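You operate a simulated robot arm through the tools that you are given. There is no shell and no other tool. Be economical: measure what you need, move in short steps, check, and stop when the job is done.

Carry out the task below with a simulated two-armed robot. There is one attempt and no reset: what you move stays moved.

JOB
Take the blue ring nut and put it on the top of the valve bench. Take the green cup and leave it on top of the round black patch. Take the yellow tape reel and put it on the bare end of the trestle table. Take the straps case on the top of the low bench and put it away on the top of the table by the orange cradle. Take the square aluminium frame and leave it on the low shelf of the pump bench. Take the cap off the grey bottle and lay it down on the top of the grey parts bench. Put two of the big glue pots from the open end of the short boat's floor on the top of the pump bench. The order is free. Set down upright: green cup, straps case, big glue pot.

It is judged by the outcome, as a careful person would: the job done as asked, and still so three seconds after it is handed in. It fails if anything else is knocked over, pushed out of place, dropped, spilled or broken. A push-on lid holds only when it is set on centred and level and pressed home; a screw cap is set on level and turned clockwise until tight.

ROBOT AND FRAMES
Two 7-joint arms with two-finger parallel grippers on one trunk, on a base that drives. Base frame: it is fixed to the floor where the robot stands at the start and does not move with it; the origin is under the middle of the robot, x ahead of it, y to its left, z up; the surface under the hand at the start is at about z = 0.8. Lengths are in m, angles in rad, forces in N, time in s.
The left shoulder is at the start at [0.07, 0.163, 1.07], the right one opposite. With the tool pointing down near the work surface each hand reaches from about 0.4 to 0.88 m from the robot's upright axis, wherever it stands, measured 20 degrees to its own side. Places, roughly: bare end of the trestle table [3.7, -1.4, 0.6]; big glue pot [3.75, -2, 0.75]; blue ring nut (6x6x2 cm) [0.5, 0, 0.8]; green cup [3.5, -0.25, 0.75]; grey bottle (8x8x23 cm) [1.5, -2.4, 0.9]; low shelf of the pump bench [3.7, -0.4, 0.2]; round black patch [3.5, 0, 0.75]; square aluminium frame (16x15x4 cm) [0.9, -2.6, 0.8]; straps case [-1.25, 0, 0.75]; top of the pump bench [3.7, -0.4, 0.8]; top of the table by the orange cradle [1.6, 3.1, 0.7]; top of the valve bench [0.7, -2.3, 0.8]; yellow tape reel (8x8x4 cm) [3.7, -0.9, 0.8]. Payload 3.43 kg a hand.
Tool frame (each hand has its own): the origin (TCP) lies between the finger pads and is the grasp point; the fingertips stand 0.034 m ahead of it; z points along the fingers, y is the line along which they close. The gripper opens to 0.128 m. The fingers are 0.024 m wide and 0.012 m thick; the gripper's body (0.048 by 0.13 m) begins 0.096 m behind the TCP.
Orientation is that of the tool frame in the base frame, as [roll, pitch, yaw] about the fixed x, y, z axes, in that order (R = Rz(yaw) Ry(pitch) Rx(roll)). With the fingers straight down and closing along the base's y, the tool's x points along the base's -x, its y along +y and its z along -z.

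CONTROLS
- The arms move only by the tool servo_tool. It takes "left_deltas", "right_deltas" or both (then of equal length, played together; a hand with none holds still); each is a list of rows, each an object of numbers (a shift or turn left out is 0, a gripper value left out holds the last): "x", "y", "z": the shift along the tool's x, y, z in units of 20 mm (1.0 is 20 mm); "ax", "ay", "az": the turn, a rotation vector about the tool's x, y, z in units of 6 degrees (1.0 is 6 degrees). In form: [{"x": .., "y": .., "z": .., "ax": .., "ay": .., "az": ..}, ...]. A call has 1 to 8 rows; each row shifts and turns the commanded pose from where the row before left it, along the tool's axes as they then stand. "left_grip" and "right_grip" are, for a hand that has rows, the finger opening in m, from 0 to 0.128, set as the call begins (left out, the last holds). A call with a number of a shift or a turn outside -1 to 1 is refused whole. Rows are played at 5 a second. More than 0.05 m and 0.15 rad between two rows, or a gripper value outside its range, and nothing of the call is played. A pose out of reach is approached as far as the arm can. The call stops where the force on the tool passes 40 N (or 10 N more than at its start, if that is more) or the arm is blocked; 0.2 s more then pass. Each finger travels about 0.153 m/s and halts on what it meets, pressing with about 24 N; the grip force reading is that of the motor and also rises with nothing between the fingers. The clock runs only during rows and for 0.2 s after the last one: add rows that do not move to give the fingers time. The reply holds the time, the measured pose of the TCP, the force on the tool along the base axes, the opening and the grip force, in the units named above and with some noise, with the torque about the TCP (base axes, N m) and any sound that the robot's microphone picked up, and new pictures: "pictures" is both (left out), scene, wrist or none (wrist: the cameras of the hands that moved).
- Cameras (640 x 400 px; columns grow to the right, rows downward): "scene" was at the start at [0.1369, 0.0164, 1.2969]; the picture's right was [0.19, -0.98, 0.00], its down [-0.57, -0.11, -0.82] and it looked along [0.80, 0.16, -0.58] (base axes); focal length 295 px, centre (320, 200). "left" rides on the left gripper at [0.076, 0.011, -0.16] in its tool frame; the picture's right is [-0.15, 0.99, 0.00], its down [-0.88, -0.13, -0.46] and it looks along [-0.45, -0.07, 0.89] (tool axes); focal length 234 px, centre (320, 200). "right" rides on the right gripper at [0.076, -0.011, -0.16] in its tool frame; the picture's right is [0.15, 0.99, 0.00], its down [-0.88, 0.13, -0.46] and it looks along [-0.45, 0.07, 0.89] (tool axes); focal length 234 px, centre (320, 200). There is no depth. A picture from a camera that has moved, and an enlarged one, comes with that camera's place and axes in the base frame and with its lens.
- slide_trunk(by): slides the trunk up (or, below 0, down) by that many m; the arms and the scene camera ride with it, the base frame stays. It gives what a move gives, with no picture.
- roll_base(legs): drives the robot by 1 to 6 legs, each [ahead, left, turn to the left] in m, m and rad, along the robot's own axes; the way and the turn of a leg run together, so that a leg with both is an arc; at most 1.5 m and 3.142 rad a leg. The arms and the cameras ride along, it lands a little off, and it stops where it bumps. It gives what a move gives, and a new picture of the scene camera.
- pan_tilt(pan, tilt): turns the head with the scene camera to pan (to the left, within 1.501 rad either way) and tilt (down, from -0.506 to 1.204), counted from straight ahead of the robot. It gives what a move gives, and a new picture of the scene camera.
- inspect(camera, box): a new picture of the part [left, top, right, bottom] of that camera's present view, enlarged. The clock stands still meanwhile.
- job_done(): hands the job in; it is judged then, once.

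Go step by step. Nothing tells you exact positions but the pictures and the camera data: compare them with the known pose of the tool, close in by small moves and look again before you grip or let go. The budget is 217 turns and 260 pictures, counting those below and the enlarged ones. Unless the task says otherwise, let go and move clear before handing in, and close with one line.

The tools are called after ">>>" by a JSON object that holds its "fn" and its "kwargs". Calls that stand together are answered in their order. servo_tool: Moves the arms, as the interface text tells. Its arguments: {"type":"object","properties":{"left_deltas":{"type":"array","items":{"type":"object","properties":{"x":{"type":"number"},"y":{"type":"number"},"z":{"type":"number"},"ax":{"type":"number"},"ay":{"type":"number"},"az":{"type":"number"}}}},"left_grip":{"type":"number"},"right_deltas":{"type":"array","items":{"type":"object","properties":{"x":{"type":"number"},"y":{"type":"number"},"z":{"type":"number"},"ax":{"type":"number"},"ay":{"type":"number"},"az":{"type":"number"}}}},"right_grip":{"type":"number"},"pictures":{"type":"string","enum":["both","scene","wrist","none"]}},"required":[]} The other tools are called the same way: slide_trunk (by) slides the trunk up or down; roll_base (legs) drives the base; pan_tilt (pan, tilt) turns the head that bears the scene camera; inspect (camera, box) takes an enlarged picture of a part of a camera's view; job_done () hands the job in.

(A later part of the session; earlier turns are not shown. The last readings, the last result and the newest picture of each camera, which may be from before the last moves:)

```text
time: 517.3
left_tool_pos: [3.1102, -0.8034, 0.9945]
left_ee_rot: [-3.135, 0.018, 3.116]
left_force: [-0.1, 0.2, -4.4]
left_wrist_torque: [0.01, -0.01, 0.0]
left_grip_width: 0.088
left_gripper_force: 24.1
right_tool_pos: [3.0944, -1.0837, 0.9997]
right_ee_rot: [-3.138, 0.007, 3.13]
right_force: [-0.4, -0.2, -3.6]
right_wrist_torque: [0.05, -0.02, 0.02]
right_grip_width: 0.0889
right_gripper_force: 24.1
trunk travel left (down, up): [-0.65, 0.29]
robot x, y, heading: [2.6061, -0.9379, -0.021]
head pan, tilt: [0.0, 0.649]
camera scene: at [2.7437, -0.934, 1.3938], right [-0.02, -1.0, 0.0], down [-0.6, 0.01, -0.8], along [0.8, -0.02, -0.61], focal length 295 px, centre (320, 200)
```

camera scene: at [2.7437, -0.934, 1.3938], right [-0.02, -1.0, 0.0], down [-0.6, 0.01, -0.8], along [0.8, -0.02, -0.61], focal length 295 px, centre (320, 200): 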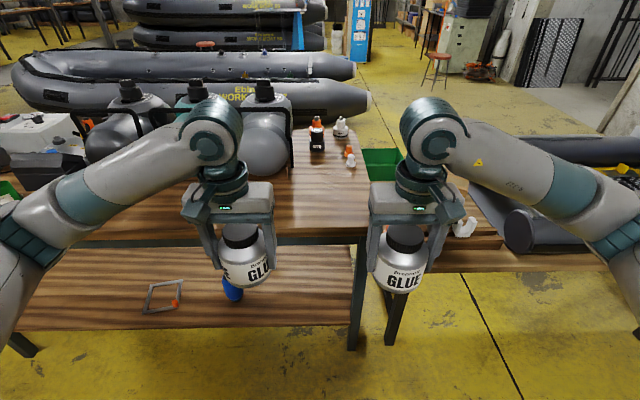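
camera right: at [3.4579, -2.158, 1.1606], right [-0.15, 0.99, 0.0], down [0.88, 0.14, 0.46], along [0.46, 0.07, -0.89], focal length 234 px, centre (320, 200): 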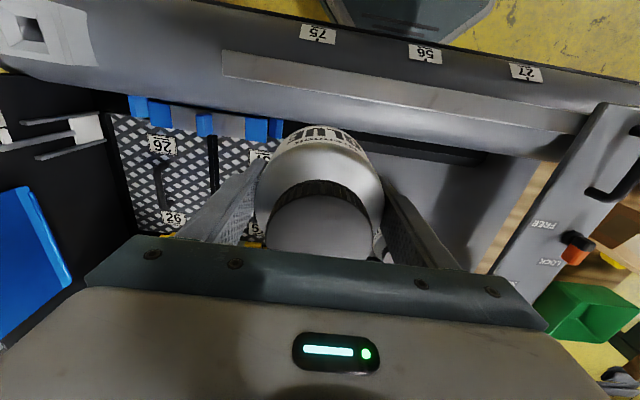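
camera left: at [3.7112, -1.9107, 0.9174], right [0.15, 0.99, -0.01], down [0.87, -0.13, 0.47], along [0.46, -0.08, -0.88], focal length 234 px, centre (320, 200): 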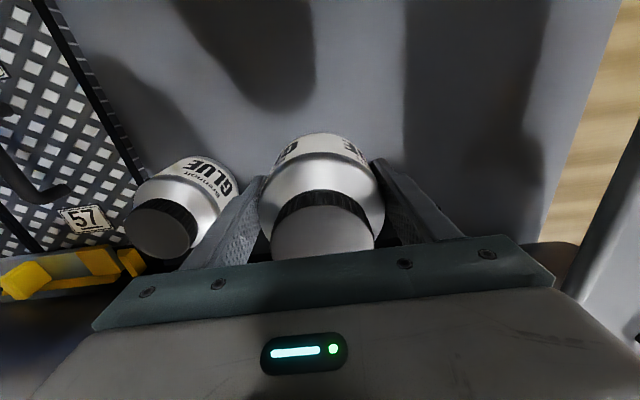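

I shift left and drive in so both pots are over the bare front area of the pump bench.

>>> {"fn": "roll_base", "kwargs": {"legs": [[0, 0.12, 0.02], [0.36, 0, 0]]}}

>>> {"fn": "servo_tool", "kwargs": {"left_deltas": [{"z": 1}, {"z": 1}, {"z": 1}, {"z": 1}], "right_deltas": [{"z": 1}, {"z": 1}, {"z": 1}, {"z": 1}], "pictures": "both"}}

```text
time: 520.4
left_tool_pos: [3.4648, -0.6726, 0.9942]
left_ee_rot: [-3.133, 0.017, -3.14]
left_force: [1.6, -0.4, -3.6]
left_wrist_torque: [0.0, 0.01, 0.02]
left_grip_width: 0.088
left_gripper_force: 23.8
right_tool_pos: [3.4568, -0.951, 0.9999]
right_ee_rot: [-3.14, 0.007, -3.127]
right_force: [0.7, -0.1, -3.4]
right_wrist_torque: [-0.02, 0.02, 0.02]
right_grip_width: 0.0889
right_gripper_force: 24.3
trunk travel left (down, up): [-0.65, 0.29]
robot x, y, heading: [2.9654, -0.8142, -0.0]
head pan, tilt: [0.0, 0.649]
camera scene: at [3.1007, -0.8112, 1.3937], right [0.0, -1.0, 0.0], down [-0.61, 0.0, -0.8], along [0.8, 0.0, -0.61], focal length 295 px, centre (320, 200)
```

scene: 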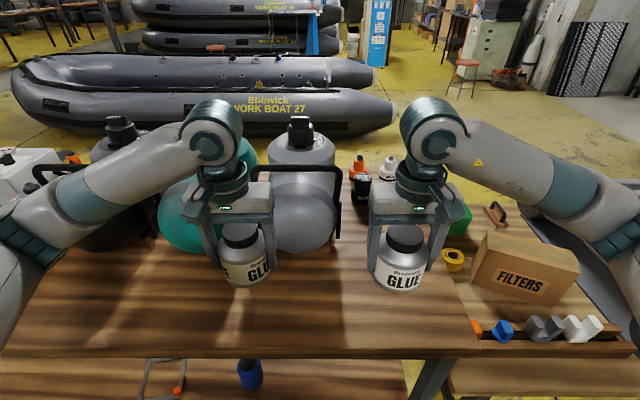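

```text
time: 521.4
left_tool_pos: [3.4663, -0.6725, 0.9137]
left_ee_rot: [-3.133, 0.016, -3.141]
left_force: [0.7, 0.3, -3.5]
left_wrist_torque: [0.0, 0.07, 0.0]
left_grip_width: 0.0881
left_gripper_force: 24.0
right_tool_pos: [3.4562, -0.9502, 0.9195]
right_ee_rot: [-3.141, 0.007, -3.127]
right_force: [1.1, 0.4, -3.1]
right_wrist_torque: [0.0, 0.01, -0.02]
right_grip_width: 0.0889
right_gripper_force: 24.1
trunk travel left (down, up): [-0.65, 0.29]
robot x, y, heading: [2.9641, -0.8102, 0.009]
head pan, tilt: [0.0, 0.649]
camera scene: at [3.101, -0.811, 1.3937], right [0.0, -1.0, 0.0], down [-0.61, 0.0, -0.8], along [0.8, 0.0, -0.61], focal length 295 px, centre (320, 200)
camera right: at [3.3795, -0.9622, 1.0805], right [-0.16, 0.99, 0.0], down [0.88, 0.15, 0.46], along [0.46, 0.07, -0.89], focal length 234 px, centre (320, 200)
camera left: at [3.3871, -0.6596, 1.0724], right [0.15, 0.99, -0.01], down [0.87, -0.13, 0.47], along [0.47, -0.07, -0.88], focal length 234 px, centre (320, 200)
```

scene: 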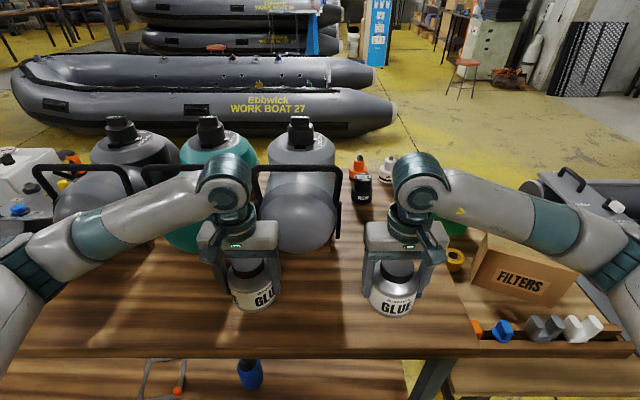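
right: 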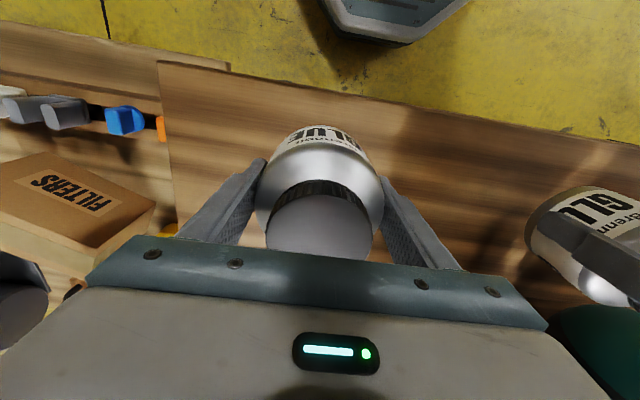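
left: 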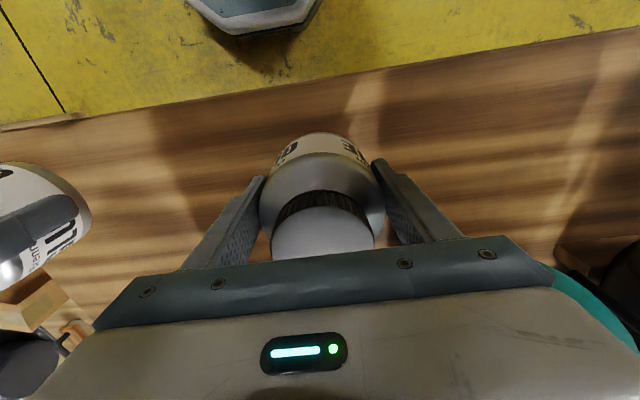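

Both pots are over bare wood. I lower the right one gently to contact.

>>> {"fn": "servo_tool", "kwargs": {"right_deltas": [{"z": 1}, {"z": 0.6}, {"z": 0.2}, {"z": 0.2}, {"z": 0.2}, {"z": 0.2}, {"z": 0.2}, {"z": 0.2}], "pictures": "none"}}

>>> {"fn": "servo_tool", "kwargs": {"left_deltas": [{"z": 1}, {"z": 0.4}, {"z": 0.2}, {"z": 0.2}, {"z": 0.2}, {"z": 0.2}, {"z": 0.2}, {"z": 0.2}], "pictures": "scene"}}

```text
time: 523.2
left_tool_pos: [3.4668, -0.6723, 0.9148]
left_ee_rot: [-3.134, 0.016, -3.142]
left_force: [-0.4, -0.6, -3.5]
left_wrist_torque: [0.0, 0.02, 0.0]
left_grip_width: 0.0878
left_gripper_force: 23.8
right_tool_pos: [3.4568, -0.9517, 0.8644]
right_ee_rot: [-3.138, 0.006, -3.125]
right_force: [0.0, 0.2, -3.9]
right_wrist_torque: [0.0, -0.03, 0.0]
right_grip_width: 0.0888
right_gripper_force: 23.3
trunk travel left (down, up): [-0.65, 0.29]
robot x, y, heading: [2.9623, -0.8116, -0.0]
head pan, tilt: [0.0, 0.649]
```

```text
time: 525.0
left_tool_pos: [3.4656, -0.672, 0.863]
left_ee_rot: [-3.132, 0.016, -3.14]
left_force: [0.5, 0.3, -3.3]
left_wrist_torque: [0.01, 0.03, 0.03]
left_grip_width: 0.088
left_gripper_force: 23.7
right_tool_pos: [3.4573, -0.9522, 0.865]
right_ee_rot: [3.141, 0.006, -3.124]
right_force: [0.8, -0.5, -3.4]
right_wrist_torque: [-0.01, 0.01, 0.01]
right_grip_width: 0.089
right_gripper_force: 24.1
trunk travel left (down, up): [-0.65, 0.29]
robot x, y, heading: [2.9609, -0.8122, 0.001]
head pan, tilt: [0.0, 0.649]
camera scene: at [3.1006, -0.8111, 1.3937], right [0.0, -1.0, 0.0], down [-0.61, 0.0, -0.8], along [0.8, 0.0, -0.61], focal length 295 px, centre (320, 200)
```

scene: 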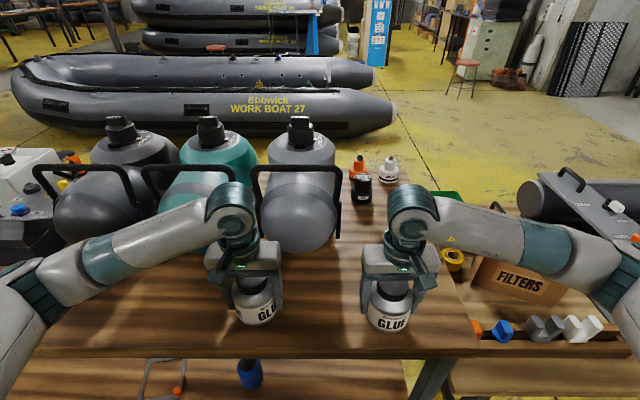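

>>> {"fn": "servo_tool", "kwargs": {"right_deltas": [{"z": 0.2}, {"z": 0.2}, {"z": 0.15}, {"z": 0.15}, {"z": 0.15}, {"z": 0.15}, {"z": 0.15}, {"z": 0.15}], "pictures": "none"}}

>>> {"fn": "servo_tool", "kwargs": {"left_deltas": [{"z": 0.2}, {"z": 0.2}, {"z": 0.15}, {"z": 0.15}, {"z": 0.15}, {"z": 0.15}, {"z": 0.15}, {"z": 0.15}], "pictures": "none"}}

```text
time: 526.8
left_tool_pos: [3.4637, -0.6723, 0.8635]
left_ee_rot: [-3.131, 0.019, -3.141]
left_force: [0.7, -0.6, -3.2]
left_wrist_torque: [-0.03, 0.05, -0.02]
left_grip_width: 0.088
left_gripper_force: 23.2
right_tool_pos: [3.4543, -0.9513, 0.8398]
right_ee_rot: [-3.14, 0.01, -3.126]
right_force: [-0.6, 0.0, 20.6]
right_wrist_torque: [0.61, -0.02, 0.31]
right_grip_width: 0.0885
right_gripper_force: 23.3
trunk travel left (down, up): [-0.65, 0.29]
robot x, y, heading: [2.9641, -0.8109, 0.01]
head pan, tilt: [0.0, 0.649]
```

```text
time: 528.6
left_tool_pos: [3.4646, -0.6726, 0.8378]
left_ee_rot: [-3.133, 0.021, -3.139]
left_force: [1.7, 3.7, 25.7]
left_wrist_torque: [1.36, 0.04, -0.07]
left_grip_width: 0.0878
left_gripper_force: 23.8
right_tool_pos: [3.454, -0.9508, 0.839]
right_ee_rot: [-3.139, 0.009, -3.126]
right_force: [1.1, 3.2, 5.1]
right_wrist_torque: [0.5, -0.17, -0.01]
right_grip_width: 0.0883
right_gripper_force: 23.8
trunk travel left (down, up): [-0.65, 0.29]
robot x, y, heading: [2.9625, -0.8122, 0.005]
head pan, tilt: [0.0, 0.649]
```

Both pots are in contact with the bench. I ease off, open both hands and rise.

>>> {"fn": "servo_tool", "kwargs": {"left_deltas": [{"z": -0.1}, {}], "right_deltas": [{"z": -0.05}, {}], "pictures": "none"}}

>>> {"fn": "servo_tool", "kwargs": {"left_deltas": [{}, {}, {}, {}], "right_deltas": [{}, {}, {}, {}], "left_grip": 0.125, "right_grip": 0.125, "pictures": "wrist"}}

```text
time: 529.2
left_tool_pos: [3.4639, -0.6737, 0.8377]
left_ee_rot: [-3.133, 0.017, -3.142]
left_force: [-1.5, 4.2, 9.2]
left_wrist_torque: [0.71, -0.24, 0.11]
left_grip_width: 0.0878
left_gripper_force: 24.1
right_tool_pos: [3.4542, -0.9507, 0.8392]
right_ee_rot: [-3.139, 0.007, -3.126]
right_force: [-1.8, 1.0, 0.8]
right_wrist_torque: [0.18, -0.06, 0.08]
right_grip_width: 0.0883
right_gripper_force: 24.0
trunk travel left (down, up): [-0.65, 0.29]
robot x, y, heading: [2.9645, -0.815, 0.004]
head pan, tilt: [0.0, 0.649]
```

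```text
time: 530.2
left_tool_pos: [3.4656, -0.6728, 0.8391]
left_ee_rot: [-3.134, 0.018, -3.141]
left_force: [-0.3, -0.5, 0.1]
left_wrist_torque: [0.01, -0.02, 0.03]
left_grip_width: 0.125
left_gripper_force: 0.1
right_tool_pos: [3.4557, -0.9518, 0.8393]
right_ee_rot: [-3.141, 0.009, -3.125]
right_force: [0.4, 0.0, -0.8]
right_wrist_torque: [0.01, 0.02, -0.01]
right_grip_width: 0.1251
right_gripper_force: 0.1
trunk travel left (down, up): [-0.65, 0.29]
robot x, y, heading: [2.962, -0.8105, 0.002]
head pan, tilt: [0.0, 0.649]
camera right: at [3.3786, -0.9631, 0.9995], right [-0.16, 0.99, 0.0], down [0.87, 0.15, 0.46], along [0.46, 0.07, -0.89], focal length 234 px, centre (320, 200)
camera left: at [3.387, -0.6603, 0.9972], right [0.15, 0.99, -0.01], down [0.87, -0.13, 0.47], along [0.47, -0.07, -0.88], focal length 234 px, centre (320, 200)
```

right: 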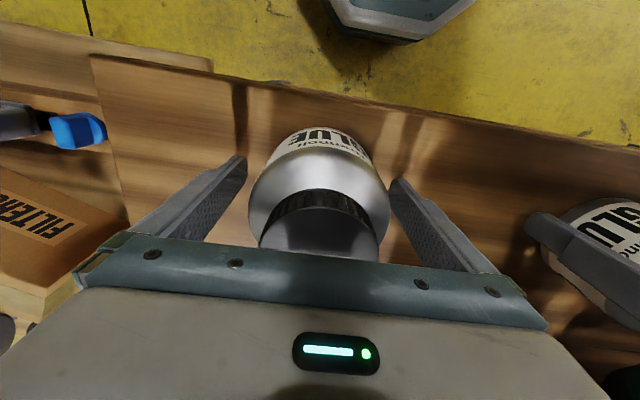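
left: 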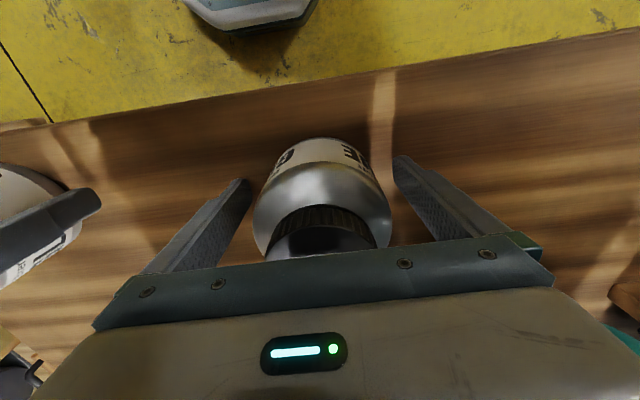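

>>> {"fn": "servo_tool", "kwargs": {"left_deltas": [{"z": -0.5}, {"z": -1}, {"z": -1}, {"z": -1}, {"z": -1}, {"z": -1}, {"z": -1}, {"z": -1}], "right_deltas": [{"z": -0.5}, {"z": -1}, {"z": -1}, {"z": -1}, {"z": -1}, {"z": -1}, {"z": -1}, {"z": -1}], "pictures": "none"}}

>>> {"fn": "roll_base", "kwargs": {"legs": [[-0.35, 0, 0]]}}

```text
time: 532.0
left_tool_pos: [3.4642, -0.6706, 0.9875]
left_ee_rot: [-3.133, 0.017, 3.141]
left_force: [0.0, 0.2, -0.1]
left_wrist_torque: [0.03, 0.0, -0.02]
left_grip_width: 0.125
left_gripper_force: 0.1
right_tool_pos: [3.4554, -0.9508, 0.991]
right_ee_rot: [-3.136, 0.008, -3.127]
right_force: [0.4, -0.8, 0.7]
right_wrist_torque: [-0.02, -0.03, 0.0]
right_grip_width: 0.1252
right_gripper_force: 0.0
trunk travel left (down, up): [-0.65, 0.29]
robot x, y, heading: [2.9658, -0.8116, -0.001]
head pan, tilt: [0.0, 0.649]
```

```text
time: 534.3
left_tool_pos: [3.1107, -0.6741, 0.9891]
left_ee_rot: [-3.134, 0.016, 3.136]
left_force: [-0.1, -0.1, 0.1]
left_wrist_torque: [-0.01, 0.0, 0.0]
left_grip_width: 0.1253
left_gripper_force: 0.1
right_tool_pos: [3.1, -0.9533, 0.9899]
right_ee_rot: [-3.141, 0.009, -3.132]
right_force: [-0.5, -0.6, 0.4]
right_wrist_torque: [0.0, -0.03, -0.04]
right_grip_width: 0.1249
right_gripper_force: 0.0
trunk travel left (down, up): [-0.65, 0.29]
robot x, y, heading: [2.6087, -0.811, 0.001]
head pan, tilt: [0.0, 0.649]
camera scene: at [2.7456, -0.8126, 1.3938], right [0.0, -1.0, 0.0], down [-0.6, 0.0, -0.8], along [0.8, 0.0, -0.6], focal length 295 px, centre (320, 200)
```

scene: 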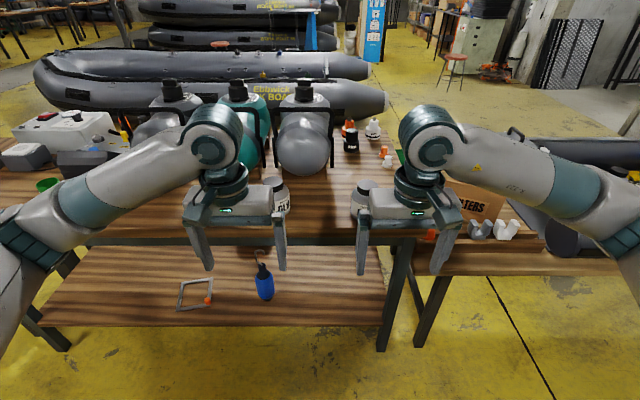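

Both pots stand on the pump bench. Now the bottle cap: I drive south to y ≈ −2.4 and turn to face the grey parts bench from the east.

>>> {"fn": "roll_base", "kwargs": {"legs": [[-0.05, 0, 0], [0, -1.45, 0], [0, 0, 1.57], [0, 0, 1.57]]}}

>>> {"fn": "pan_tilt", "kwargs": {"pan": 0.0, "tilt": 0.45}}

```text
time: 549.5
left_tool_pos: [2.0602, -2.3788, 0.9885]
left_ee_rot: [-3.132, 0.018, -0.008]
left_force: [0.4, -0.4, 0.4]
left_wrist_torque: [0.02, 0.04, -0.01]
left_grip_width: 0.1253
left_gripper_force: 0.0
right_tool_pos: [2.0718, -2.0988, 0.9893]
right_ee_rot: [-3.139, 0.007, 0.005]
right_force: [1.0, -0.5, 0.4]
right_wrist_torque: [-0.01, -0.01, -0.02]
right_grip_width: 0.1256
right_gripper_force: 0.1
trunk travel left (down, up): [-0.65, 0.29]
robot x, y, heading: [2.5633, -2.2422, 3.132]
head pan, tilt: [0.0, 0.649]
camera scene: at [2.4278, -2.2427, 1.3938], right [0.01, 1.0, 0.0], down [0.6, 0.0, -0.8], along [-0.8, 0.0, -0.6], focal length 295 px, centre (320, 200)
```

scene: 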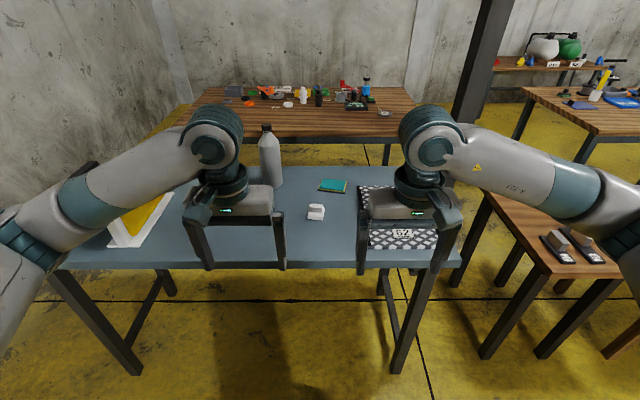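

```text
time: 550.3
left_tool_pos: [2.06, -2.3777, 0.9889]
left_ee_rot: [-3.133, 0.018, -0.008]
left_force: [-0.2, 0.1, 0.7]
left_wrist_torque: [0.0, -0.03, 0.0]
left_grip_width: 0.1253
left_gripper_force: 0.0
right_tool_pos: [2.0711, -2.0986, 0.9904]
right_ee_rot: [-3.141, 0.007, 0.007]
right_force: [-0.3, 0.7, -1.2]
right_wrist_torque: [-0.04, -0.01, 0.02]
right_grip_width: 0.1251
right_gripper_force: 0.1
trunk travel left (down, up): [-0.65, 0.29]
robot x, y, heading: [2.5676, -2.243, 3.138]
head pan, tilt: [0.0, 0.45]
camera scene: at [2.4227, -2.2425, 1.4116], right [0.01, 1.0, 0.0], down [0.44, 0.0, -0.9], along [-0.9, 0.0, -0.44], focal length 295 px, centre (320, 200)
```

scene: 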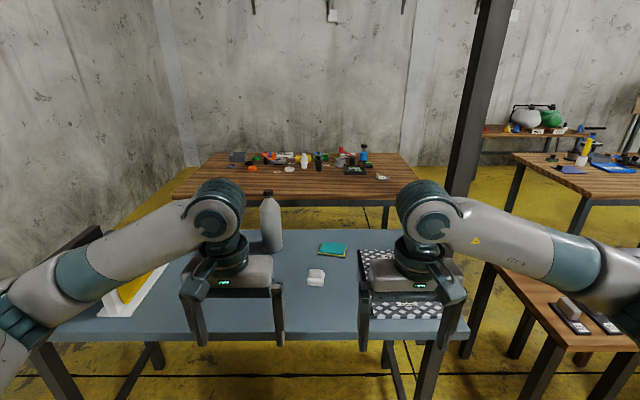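

>>> {"fn": "inspect", "kwargs": {"camera": "scene", "box": [240, 175, 320, 265]}}

```text
4.44 times, centred on (280, 220) of scene
camera zoom: at [2.4227, -2.2425, 1.4116], right [0.01, 1.0, 0.0], down [0.44, 0.0, -0.9], along [-0.9, 0.0, -0.44], focal length 1313 px, centre (498, 111)
```

zoom: 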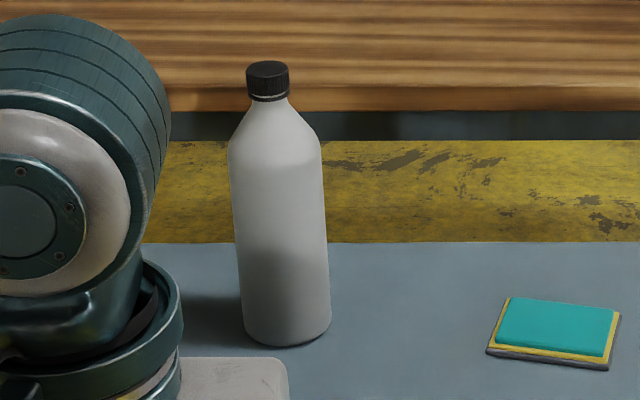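

The cap is a ribbed screw cap; bottle axis ≈ [1.525, −2.408], top ≈ 1.03. I'll hold the body with the left hand pointing horizontally and unscrew with the right from above. First I strafe and turn the left hand forward.

>>> {"fn": "roll_base", "kwargs": {"legs": [[0.1, 0.15, 0]]}}

>>> {"fn": "servo_tool", "kwargs": {"left_deltas": [{"x": -1}, {"x": -1}, {"x": -1}, {"x": -1}, {"ay": -1}, {"ay": -1}, {"ay": -1}, {"ay": -1}], "left_grip": 0.125, "pictures": "none"}}

>>> {"fn": "servo_tool", "kwargs": {"left_deltas": [{"ay": -1}, {"ay": -1}, {"ay": -1}, {"ay": -1}, {"ay": -1}, {"ay": -1}, {"ay": -1}, {"ay": -1}], "pictures": "both"}}

```text
time: 551.8
left_tool_pos: [1.9607, -2.5271, 0.9878]
left_ee_rot: [-3.134, 0.018, -0.011]
left_force: [0.0, 0.8, -0.2]
left_wrist_torque: [-0.03, 0.01, 0.0]
left_grip_width: 0.125
left_gripper_force: 0.1
right_tool_pos: [1.974, -2.2469, 0.9902]
right_ee_rot: [-3.138, 0.006, 0.002]
right_force: [1.0, 0.0, -0.5]
right_wrist_torque: [-0.01, -0.01, 0.0]
right_grip_width: 0.1249
right_gripper_force: 0.0
trunk travel left (down, up): [-0.65, 0.29]
robot x, y, heading: [2.4644, -2.3937, 3.136]
head pan, tilt: [0.0, 0.45]
camera scene: at [2.3229, -2.3925, 1.4117], right [0.01, 1.0, 0.0], down [0.44, 0.0, -0.9], along [-0.9, 0.01, -0.44], focal length 295 px, centre (320, 200)
```

scene: 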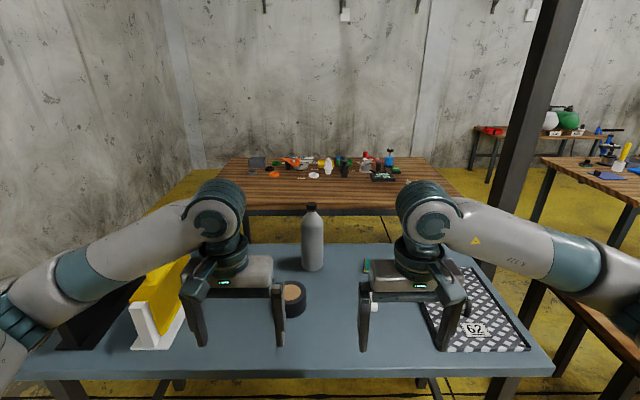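

```text
time: 553.6
left_tool_pos: [1.8814, -2.5268, 0.9888]
left_ee_rot: [-3.131, 0.437, -0.007]
left_force: [-1.3, -0.2, 0.9]
left_wrist_torque: [0.0, 0.0, 0.01]
left_grip_width: 0.1251
left_gripper_force: 0.0
right_tool_pos: [1.9741, -2.2466, 0.99]
right_ee_rot: [-3.137, 0.009, 0.003]
right_force: [-0.6, 0.2, -0.5]
right_wrist_torque: [0.03, 0.01, -0.03]
right_grip_width: 0.1247
right_gripper_force: 0.0
trunk travel left (down, up): [-0.65, 0.29]
robot x, y, heading: [2.4671, -2.3957, 3.135]
head pan, tilt: [0.0, 0.45]
```

```text
time: 555.4
left_tool_pos: [1.8809, -2.5268, 0.9904]
left_ee_rot: [-3.109, 1.277, 0.017]
left_force: [-0.2, 0.1, 0.4]
left_wrist_torque: [0.04, -0.02, -0.01]
left_grip_width: 0.1249
left_gripper_force: 0.1
right_tool_pos: [1.9749, -2.2478, 0.9894]
right_ee_rot: [-3.139, 0.007, 0.004]
right_force: [0.0, -0.2, -0.9]
right_wrist_torque: [0.05, 0.01, 0.0]
right_grip_width: 0.1252
right_gripper_force: 0.0
trunk travel left (down, up): [-0.65, 0.29]
robot x, y, heading: [2.4658, -2.3932, 3.13]
head pan, tilt: [0.0, 0.45]
camera scene: at [2.3235, -2.3925, 1.4118], right [0.01, 1.0, 0.0], down [0.44, 0.0, -0.9], along [-0.9, 0.01, -0.44], focal length 295 px, centre (320, 200)
camera left: at [2.0551, -2.5391, 0.9641], right [-0.05, -0.99, 0.13], down [0.18, 0.12, 0.98], along [-0.98, 0.08, 0.17], focal length 234 px, centre (320, 200)
```

scene: 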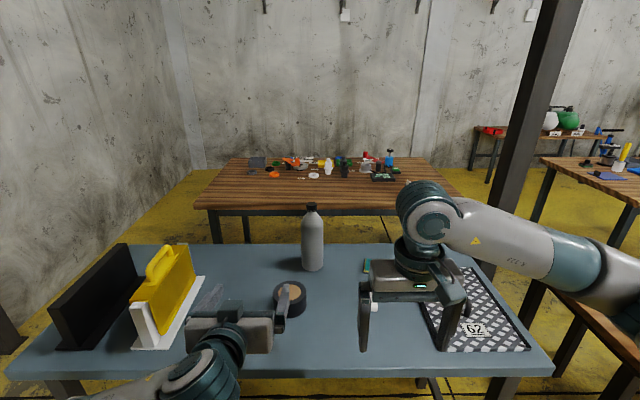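
left: 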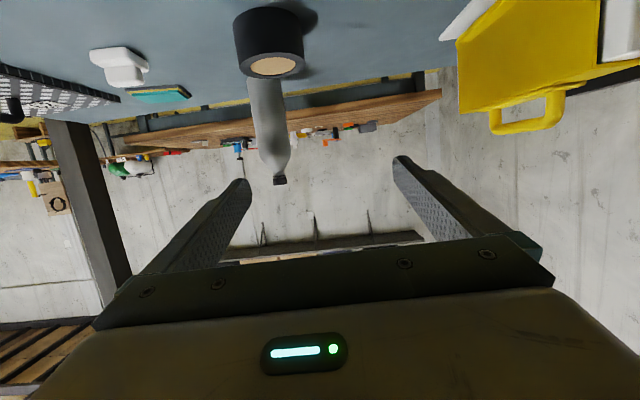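

The left hand points forward well. I drive 0.2 m closer, then align the left hand in y with the bottle.

>>> {"fn": "roll_base", "kwargs": {"legs": [[0.2, 0, 0]]}}

>>> {"fn": "servo_tool", "kwargs": {"left_deltas": [{"y": -1, "z": -1}, {"y": -1, "z": -1}, {"y": -1}, {"y": -1}, {"y": -1}, {"y": -0.9}, {}], "pictures": "both"}}

```text
time: 557.0
left_tool_pos: [1.6803, -2.5253, 0.9894]
left_ee_rot: [-3.111, 1.275, 0.017]
left_force: [0.1, -0.1, -0.1]
left_wrist_torque: [0.0, 0.01, -0.02]
left_grip_width: 0.1251
left_gripper_force: 0.1
right_tool_pos: [1.7724, -2.2463, 0.9893]
right_ee_rot: [-3.14, 0.007, 0.006]
right_force: [-0.3, -0.1, 0.6]
right_wrist_torque: [0.0, 0.0, -0.03]
right_grip_width: 0.1252
right_gripper_force: 0.1
trunk travel left (down, up): [-0.65, 0.29]
robot x, y, heading: [2.2628, -2.391, 3.138]
head pan, tilt: [0.0, 0.45]
camera scene: at [2.1213, -2.3909, 1.4116], right [0.01, 1.0, 0.0], down [0.44, 0.0, -0.9], along [-0.9, 0.01, -0.44], focal length 295 px, centre (320, 200)
```

scene: 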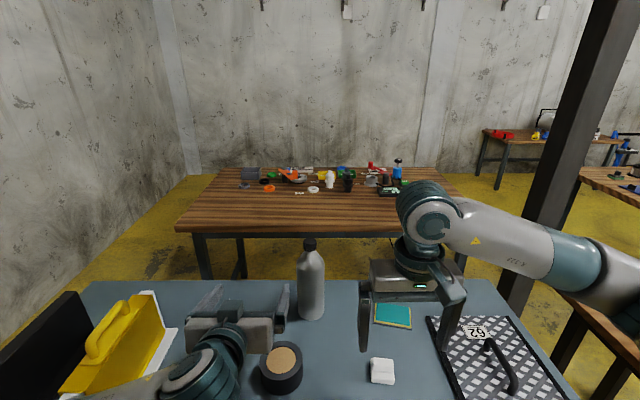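

```text
time: 558.6
left_tool_pos: [1.7107, -2.4045, 0.9986]
left_ee_rot: [-3.111, 1.274, 0.02]
left_force: [0.0, -1.4, 0.5]
left_wrist_torque: [-0.01, -0.02, -0.17]
left_grip_width: 0.1242
left_gripper_force: 0.0
left hand out of reach, approached as far as the arm can: row 2
right_tool_pos: [1.7729, -2.2459, 0.9893]
right_ee_rot: [-3.138, 0.008, 0.004]
right_force: [-0.5, 1.3, 1.0]
right_wrist_torque: [0.0, 0.0, -0.07]
right_grip_width: 0.1242
right_gripper_force: 0.0
trunk travel left (down, up): [-0.65, 0.29]
robot x, y, heading: [2.2652, -2.391, 3.137]
head pan, tilt: [0.0, 0.45]
camera scene: at [2.1217, -2.3916, 1.4116], right [0.01, 1.0, 0.0], down [0.44, 0.0, -0.9], along [-0.9, 0.01, -0.44], focal length 295 px, centre (320, 200)
camera left: at [1.8853, -2.4165, 0.9727], right [-0.05, -0.99, 0.13], down [0.18, 0.12, 0.98], along [-0.98, 0.08, 0.17], focal length 234 px, centre (320, 200)
```

scene: 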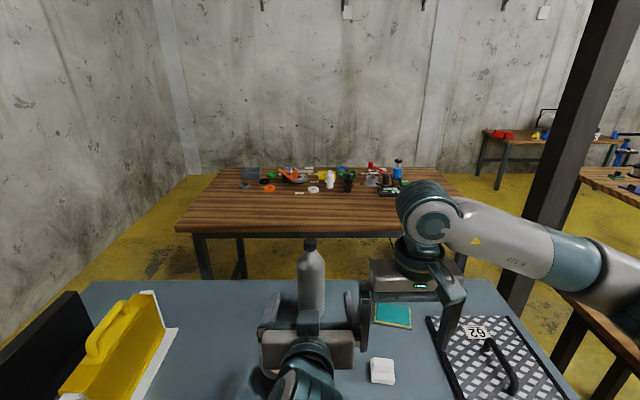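
left: 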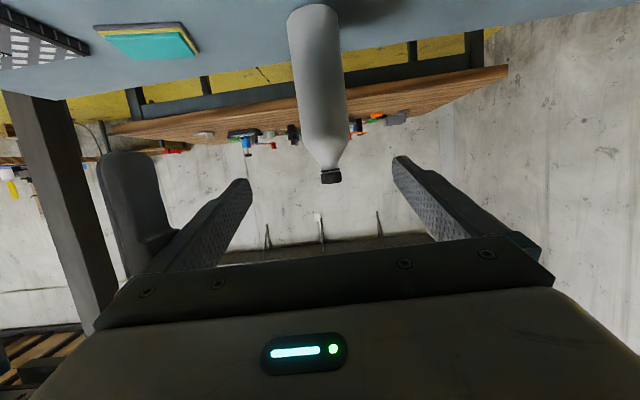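

The two grippers touch lightly; I move the right hand up and away, then advance the left toward the bottle body.

>>> {"fn": "servo_tool", "kwargs": {"right_deltas": [{"y": -1}, {"y": -1}, {"y": -1}, {"y": -1, "z": -1}, {"y": -1, "z": -1}, {"z": -1}, {"z": -1}, {"z": -1}], "pictures": "none"}}

>>> {"fn": "servo_tool", "kwargs": {"left_deltas": [{"z": 1, "x": 0.5, "y": 0.2}, {"z": 1}, {"z": 1}, {"z": 1}, {"z": 1}], "pictures": "both"}}

```text
time: 560.4
left_tool_pos: [1.7108, -2.4031, 0.9977]
left_ee_rot: [-3.112, 1.274, 0.018]
left_force: [-0.3, -0.3, -0.2]
left_wrist_torque: [0.01, -0.01, 0.02]
left_grip_width: 0.1252
left_gripper_force: 0.1
right_tool_pos: [1.7724, -2.1468, 1.0904]
right_ee_rot: [-3.139, 0.008, 0.006]
right_force: [-0.7, -0.3, 0.1]
right_wrist_torque: [0.03, 0.01, -0.01]
right_grip_width: 0.1248
right_gripper_force: 0.0
trunk travel left (down, up): [-0.65, 0.29]
robot x, y, heading: [2.2636, -2.3902, 3.137]
head pan, tilt: [0.0, 0.45]
```

```text
time: 561.6
left_tool_pos: [1.6163, -2.4046, 0.9594]
left_ee_rot: [-3.113, 1.274, 0.017]
left_force: [-0.6, 0.8, 0.2]
left_wrist_torque: [0.01, 0.01, 0.02]
left_grip_width: 0.1252
left_gripper_force: 0.1
right_tool_pos: [1.7715, -2.1479, 1.0897]
right_ee_rot: [-3.142, 0.006, 0.005]
right_force: [0.4, 1.2, 0.1]
right_wrist_torque: [0.03, -0.01, 0.03]
right_grip_width: 0.125
right_gripper_force: 0.0
trunk travel left (down, up): [-0.65, 0.29]
robot x, y, heading: [2.2577, -2.3905, 3.133]
head pan, tilt: [0.0, 0.45]
camera scene: at [2.1216, -2.3906, 1.4116], right [0.01, 1.0, 0.0], down [0.44, 0.0, -0.9], along [-0.9, 0.01, -0.44], focal length 295 px, centre (320, 200)
camera left: at [1.7914, -2.4185, 0.9334], right [-0.05, -0.99, 0.13], down [0.18, 0.12, 0.98], along [-0.98, 0.08, 0.17], focal length 234 px, centre (320, 200)
```

scene: 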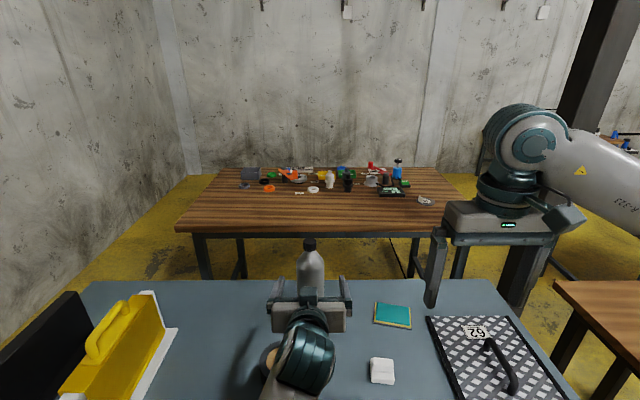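
left: 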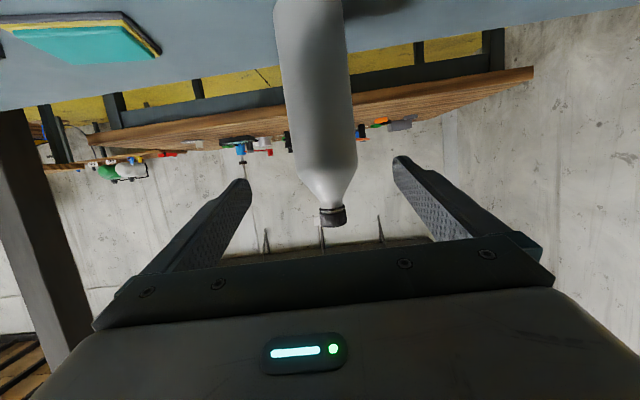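

>>> {"fn": "servo_tool", "kwargs": {"left_deltas": [{"z": 1, "y": 0.15}, {"z": 1}, {"z": 1}, {"z": 1}, {"z": 0.3}, {}], "pictures": "both"}}

```text
time: 563.0
left_tool_pos: [1.5321, -2.4172, 0.9312]
left_ee_rot: [3.107, 1.276, -0.034]
left_force: [-0.4, -1.6, 0.1]
left_wrist_torque: [0.01, -0.02, 0.01]
left_grip_width: 0.125
left_gripper_force: 0.1
right_tool_pos: [1.7725, -2.1474, 1.0894]
right_ee_rot: [-3.141, 0.005, 0.006]
right_force: [0.0, -0.4, 0.1]
right_wrist_torque: [0.03, 0.01, 0.0]
right_grip_width: 0.1247
right_gripper_force: 0.2
trunk travel left (down, up): [-0.65, 0.29]
robot x, y, heading: [2.2608, -2.3859, 3.133]
head pan, tilt: [0.0, 0.45]
camera scene: at [2.1219, -2.3908, 1.4117], right [0.01, 1.0, 0.0], down [0.44, 0.0, -0.9], along [-0.9, 0.01, -0.44], focal length 295 px, centre (320, 200)
camera left: at [1.7073, -2.4289, 0.9056], right [-0.05, -0.99, 0.15], down [0.18, 0.14, 0.97], along [-0.98, 0.07, 0.17], focal length 234 px, centre (320, 200)
```

scene: 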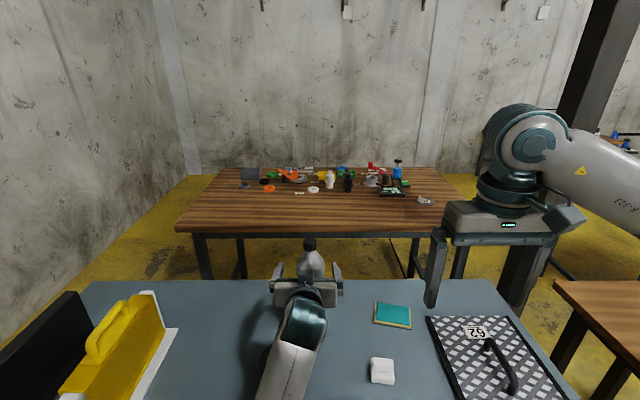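
left: 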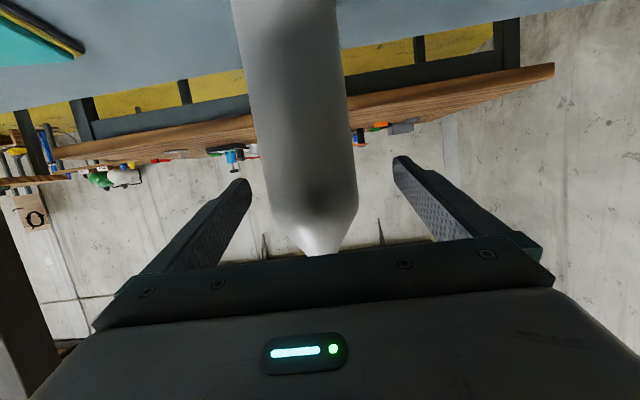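

>>> {"fn": "servo_tool", "kwargs": {"left_deltas": [{"x": 0.5, "y": -0.3}, {}], "pictures": "none"}}

>>> {"fn": "servo_tool", "kwargs": {"left_deltas": [{}, {}, {}], "left_grip": 0.04, "pictures": "both"}}

```text
time: 563.6
left_tool_pos: [1.53, -2.4195, 0.9315]
left_ee_rot: [3.053, 1.295, -0.079]
left_force: [0.0, 0.2, -0.3]
left_wrist_torque: [0.01, -0.02, -0.02]
left_grip_width: 0.1252
left_gripper_force: 0.1
right_tool_pos: [1.7727, -2.1477, 1.0912]
right_ee_rot: [-3.141, 0.008, 0.005]
right_force: [-0.5, 0.7, 0.1]
right_wrist_torque: [0.01, 0.0, -0.01]
right_grip_width: 0.1252
right_gripper_force: 0.1
trunk travel left (down, up): [-0.65, 0.29]
robot x, y, heading: [2.2647, -2.392, 3.137]
head pan, tilt: [0.0, 0.45]
```

```text
time: 564.4
left_tool_pos: [1.5291, -2.4184, 0.9317]
left_ee_rot: [3.048, 1.294, -0.084]
left_force: [-2.1, 0.5, 4.2]
left_wrist_torque: [0.01, 0.27, -0.03]
left_grip_width: 0.0705
left_gripper_force: 23.7
right_tool_pos: [1.773, -2.1475, 1.09]
right_ee_rot: [-3.14, 0.009, 0.006]
right_force: [0.5, 0.0, 0.2]
right_wrist_torque: [0.03, 0.0, 0.0]
right_grip_width: 0.1252
right_gripper_force: 0.0
trunk travel left (down, up): [-0.65, 0.29]
robot x, y, heading: [2.2607, -2.3918, 3.136]
head pan, tilt: [0.0, 0.45]
camera scene: at [2.1223, -2.3907, 1.4118], right [0.01, 1.0, 0.0], down [0.44, 0.0, -0.9], along [-0.9, 0.01, -0.44], focal length 295 px, centre (320, 200)
camera left: at [1.704, -2.4296, 0.9032], right [-0.04, -0.99, 0.17], down [0.2, 0.16, 0.97], along [-0.98, 0.07, 0.19], focal length 234 px, centre (320, 200)
```

scene: 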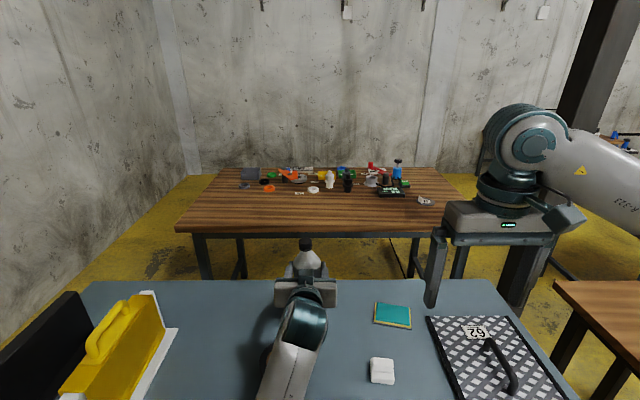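
left: 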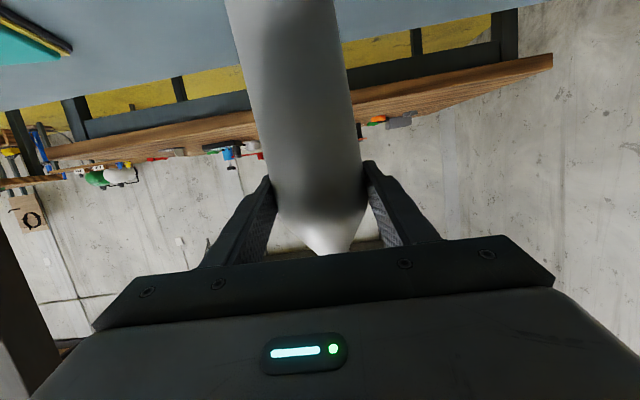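

The bottle is held. I bring the right hand over the cap, turning it clockwise first to have room for unscrewing.

>>> {"fn": "servo_tool", "kwargs": {"right_deltas": [{"x": -1, "y": 1, "z": -0.2}, {"x": -1, "y": 1, "z": -0.2}, {"x": -1, "y": 1, "z": -0.2}, {"x": -1, "y": 1, "z": -0.2}, {"x": -1, "y": 1, "z": -0.2}, {"x": -1, "y": 1, "z": -0.2}, {"x": -1, "y": 1}, {"x": -1, "y": 1}], "right_grip": 0.07, "pictures": "none"}}

>>> {"fn": "servo_tool", "kwargs": {"right_deltas": [{"x": -1, "y": 1}, {"x": -1, "y": 1}, {"x": -1, "y": 1}, {"x": -1, "y": 1}, {"x": -0.1, "y": 1}, {"y": 0.5}, {}], "pictures": "both"}}

```text
time: 566.2
left_tool_pos: [1.5311, -2.4173, 0.9321]
left_ee_rot: [3.048, 1.295, -0.085]
left_force: [-2.6, 4.5, 12.0]
left_wrist_torque: [0.37, 0.51, -0.11]
left_grip_width: 0.0704
left_gripper_force: 24.2
right_tool_pos: [1.6142, -2.3073, 1.1163]
right_ee_rot: [-3.139, 0.009, 0.006]
right_force: [0.3, 0.3, -0.5]
right_wrist_torque: [0.04, 0.03, 0.0]
right_grip_width: 0.07
right_gripper_force: 0.1
trunk travel left (down, up): [-0.65, 0.29]
robot x, y, heading: [2.2686, -2.3894, 3.135]
head pan, tilt: [0.0, 0.45]
```

```text
time: 567.8
left_tool_pos: [1.5306, -2.4195, 0.9304]
left_ee_rot: [3.045, 1.292, -0.091]
left_force: [0.0, 2.9, 9.8]
left_wrist_torque: [0.29, 0.26, -0.06]
left_grip_width: 0.0697
left_gripper_force: 23.6
right_tool_pos: [1.5317, -2.419, 1.1156]
right_ee_rot: [-3.14, 0.009, 0.005]
right_force: [0.7, 0.1, -0.5]
right_wrist_torque: [0.02, 0.0, -0.02]
right_grip_width: 0.07
right_gripper_force: 0.0
trunk travel left (down, up): [-0.65, 0.29]
robot x, y, heading: [2.2663, -2.3944, 3.136]
head pan, tilt: [0.0, 0.45]
camera scene: at [2.1232, -2.3901, 1.4118], right [0.01, 1.0, 0.0], down [0.43, 0.0, -0.9], along [-0.9, 0.01, -0.43], focal length 295 px, centre (320, 200)
camera right: at [1.609, -2.4063, 1.2754], right [0.15, -0.99, 0.0], down [-0.88, -0.14, 0.46], along [-0.46, -0.07, -0.89], focal length 234 px, centre (320, 200)
```

scene: 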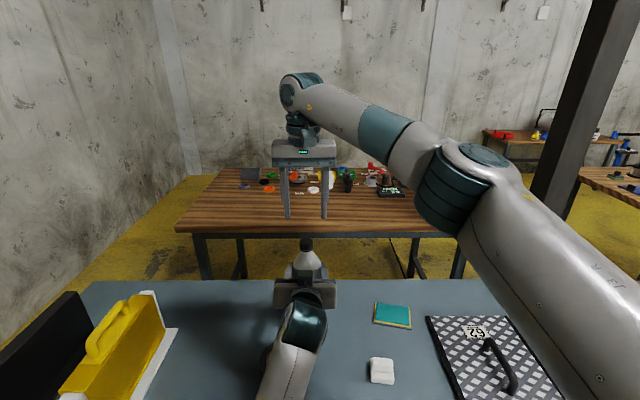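
right: 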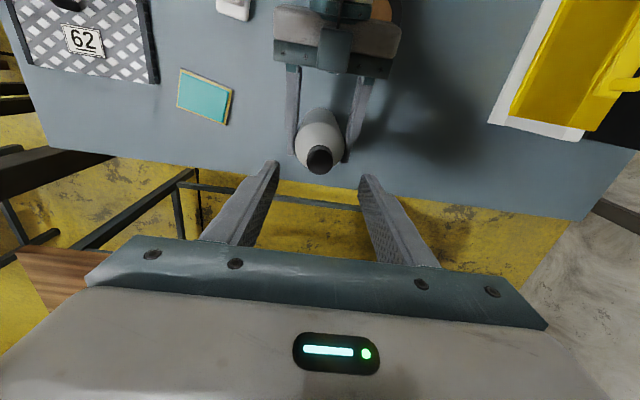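

The cap is right below. I pre-rotate the right hand about 84° clockwise.

>>> {"fn": "servo_tool", "kwargs": {"right_deltas": [{"az": 1, "x": -0.1}, {"az": 1}, {"az": 1}, {"az": 1}, {"az": 1}, {"az": 1}, {"az": 1}, {"az": 1}], "pictures": "none"}}

>>> {"fn": "servo_tool", "kwargs": {"right_deltas": [{"az": 1}, {"az": 1}, {"az": 1}, {"az": 1}, {"az": 1}, {"az": 1}, {"z": 1}, {"z": 1}], "pictures": "wrist"}}

```text
time: 569.6
left_tool_pos: [1.5314, -2.4182, 0.9292]
left_ee_rot: [3.044, 1.291, -0.089]
left_force: [-1.2, 4.7, 13.5]
left_wrist_torque: [0.41, 0.31, -0.06]
left_grip_width: 0.0696
left_gripper_force: 23.8
right_tool_pos: [1.531, -2.4169, 1.1171]
right_ee_rot: [3.135, 0.008, -0.835]
right_force: [-0.5, 0.6, -0.2]
right_wrist_torque: [0.02, 0.0, -0.05]
right_grip_width: 0.0699
right_gripper_force: 0.1
trunk travel left (down, up): [-0.65, 0.29]
robot x, y, heading: [2.268, -2.3915, 3.135]
head pan, tilt: [0.0, 0.45]
```

```text
time: 571.4
left_tool_pos: [1.5324, -2.4182, 0.9298]
left_ee_rot: [3.044, 1.292, -0.091]
left_force: [0.0, 4.1, 13.5]
left_wrist_torque: [0.53, 0.2, -0.04]
left_grip_width: 0.0695
left_gripper_force: 24.5
right_tool_pos: [1.5305, -2.4183, 1.0763]
right_ee_rot: [3.133, 0.004, -1.462]
right_force: [0.2, 0.1, 0.3]
right_wrist_torque: [-0.01, -0.03, -0.02]
right_grip_width: 0.0699
right_gripper_force: 0.1
trunk travel left (down, up): [-0.65, 0.29]
robot x, y, heading: [2.2634, -2.3889, 3.134]
head pan, tilt: [0.0, 0.45]
camera right: at [1.5508, -2.4911, 1.2365], right [-0.97, -0.25, 0.01], down [-0.22, 0.86, 0.46], along [-0.12, 0.44, -0.89], focal length 234 px, centre (320, 200)
```

right: 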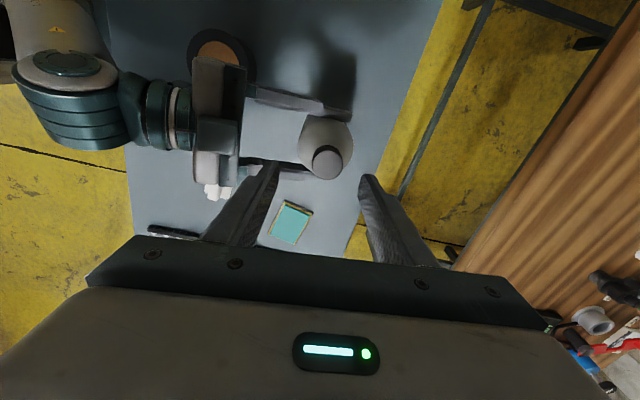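

>>> {"fn": "servo_tool", "kwargs": {"right_deltas": [{"x": 0.3, "y": 0.35}, {"z": 1}, {"z": 0.5}, {}], "pictures": "wrist"}}

>>> {"fn": "inspect", "kwargs": {"camera": "scene", "box": [250, 190, 370, 330]}}

```text
time: 572.4
left_tool_pos: [1.531, -2.419, 0.9296]
left_ee_rot: [3.042, 1.292, -0.09]
left_force: [0.6, 1.6, 12.9]
left_wrist_torque: [0.44, 0.05, -0.01]
left_grip_width: 0.0696
left_gripper_force: 23.6
right_tool_pos: [1.5234, -2.4251, 1.0473]
right_ee_rot: [3.133, 0.004, -1.46]
right_force: [0.2, 0.6, -0.4]
right_wrist_torque: [0.0, 0.02, 0.01]
right_grip_width: 0.0701
right_gripper_force: 0.1
trunk travel left (down, up): [-0.65, 0.29]
robot x, y, heading: [2.2613, -2.3922, 3.136]
head pan, tilt: [0.0, 0.45]
camera right: at [1.5452, -2.4982, 1.2067], right [-0.97, -0.25, 0.01], down [-0.22, 0.86, 0.46], along [-0.12, 0.44, -0.89], focal length 234 px, centre (320, 200)
```

right: 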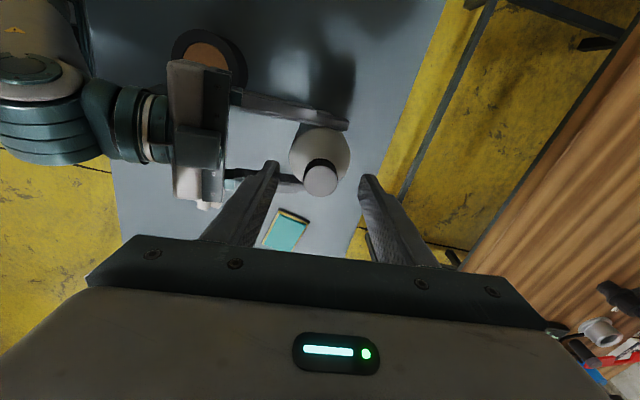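

```text
2.86 times, centred on (310, 260) of scene
camera zoom: at [2.1238, -2.3905, 1.4119], right [0.01, 1.0, 0.0], down [0.43, 0.0, -0.9], along [-0.9, 0.01, -0.43], focal length 844 px, centre (349, 29)
```

zoom: 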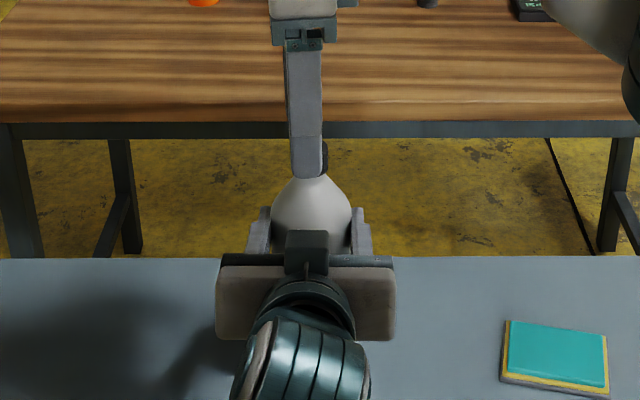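

Aligned. I lower a bit more and close on the cap.

>>> {"fn": "servo_tool", "kwargs": {"right_deltas": [{"z": 0.6}, {}], "pictures": "none"}}

>>> {"fn": "servo_tool", "kwargs": {"right_deltas": [{}, {}, {}], "right_grip": 0.01, "pictures": "wrist"}}

```text
time: 573.0
left_tool_pos: [1.5315, -2.4185, 0.9295]
left_ee_rot: [3.043, 1.293, -0.089]
left_force: [-0.2, 1.9, 12.1]
left_wrist_torque: [0.38, 0.11, -0.05]
left_grip_width: 0.0694
left_gripper_force: 24.0
right_tool_pos: [1.5242, -2.425, 1.0333]
right_ee_rot: [3.133, 0.003, -1.46]
right_force: [-0.5, -0.3, 0.0]
right_wrist_torque: [-0.01, -0.02, 0.03]
right_grip_width: 0.0699
right_gripper_force: 0.0
trunk travel left (down, up): [-0.65, 0.29]
robot x, y, heading: [2.2633, -2.3899, 3.135]
head pan, tilt: [0.0, 0.45]
```

```text
time: 573.8
left_tool_pos: [1.533, -2.4189, 0.9308]
left_ee_rot: [3.042, 1.293, -0.088]
left_force: [17.7, 3.5, 10.9]
left_wrist_torque: [0.59, 0.34, -0.09]
left_grip_width: 0.0695
left_gripper_force: 24.0
right_tool_pos: [1.5254, -2.4244, 1.0353]
right_ee_rot: [3.132, 0.005, -1.463]
right_force: [-14.2, -1.3, -0.9]
right_wrist_torque: [-0.1, 0.51, 0.13]
right_grip_width: 0.0293
right_gripper_force: 24.8
trunk travel left (down, up): [-0.65, 0.29]
robot x, y, heading: [2.2641, -2.3906, 3.133]
head pan, tilt: [0.0, 0.45]
camera right: at [1.5452, -2.4977, 1.1952], right [-0.97, -0.25, 0.01], down [-0.22, 0.86, 0.46], along [-0.12, 0.44, -0.89], focal length 234 px, centre (320, 200)
```

right: 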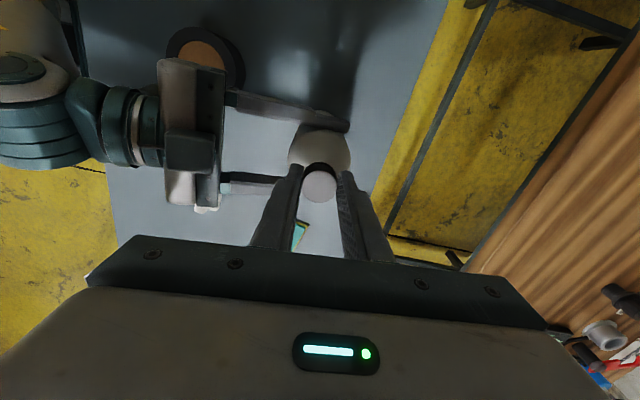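

The cap is gripped. I unscrew counter-clockwise (seen from above) in steps.

>>> {"fn": "servo_tool", "kwargs": {"right_deltas": [{"az": -1}, {"az": -1}, {"az": -1}, {"az": -1}, {"az": -1}, {"az": -1}, {"az": -1}, {"az": -1}], "pictures": "wrist"}}

```text
time: 575.6
left_tool_pos: [1.5308, -2.4208, 0.9286]
left_ee_rot: [3.042, 1.29, -0.092]
left_force: [-21.0, -5.2, 9.1]
left_wrist_torque: [0.67, -0.02, -0.01]
left_grip_width: 0.0695
left_gripper_force: 23.9
right_tool_pos: [1.525, -2.4234, 1.0345]
right_ee_rot: [3.14, 0.007, -0.623]
right_force: [18.6, 6.5, 6.3]
right_wrist_torque: [0.17, -0.93, -0.08]
right_grip_width: 0.0295
right_gripper_force: 23.7
trunk travel left (down, up): [-0.65, 0.29]
robot x, y, heading: [2.2664, -2.3898, 3.134]
head pan, tilt: [0.0, 0.45]
camera right: at [1.5938, -2.4587, 1.1946], right [-0.46, -0.89, 0.0], down [-0.79, 0.41, 0.46], along [-0.41, 0.21, -0.89], focal length 234 px, centre (320, 200)
```

right: 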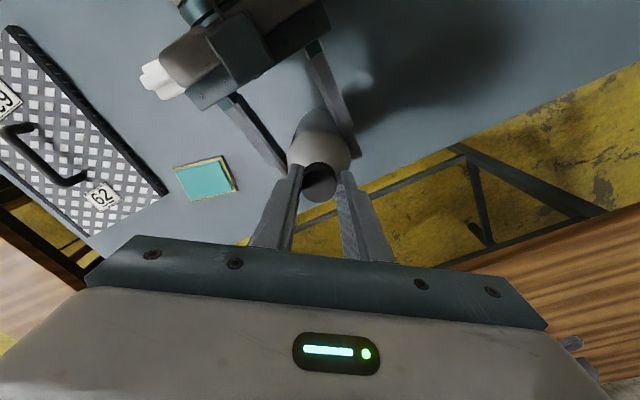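

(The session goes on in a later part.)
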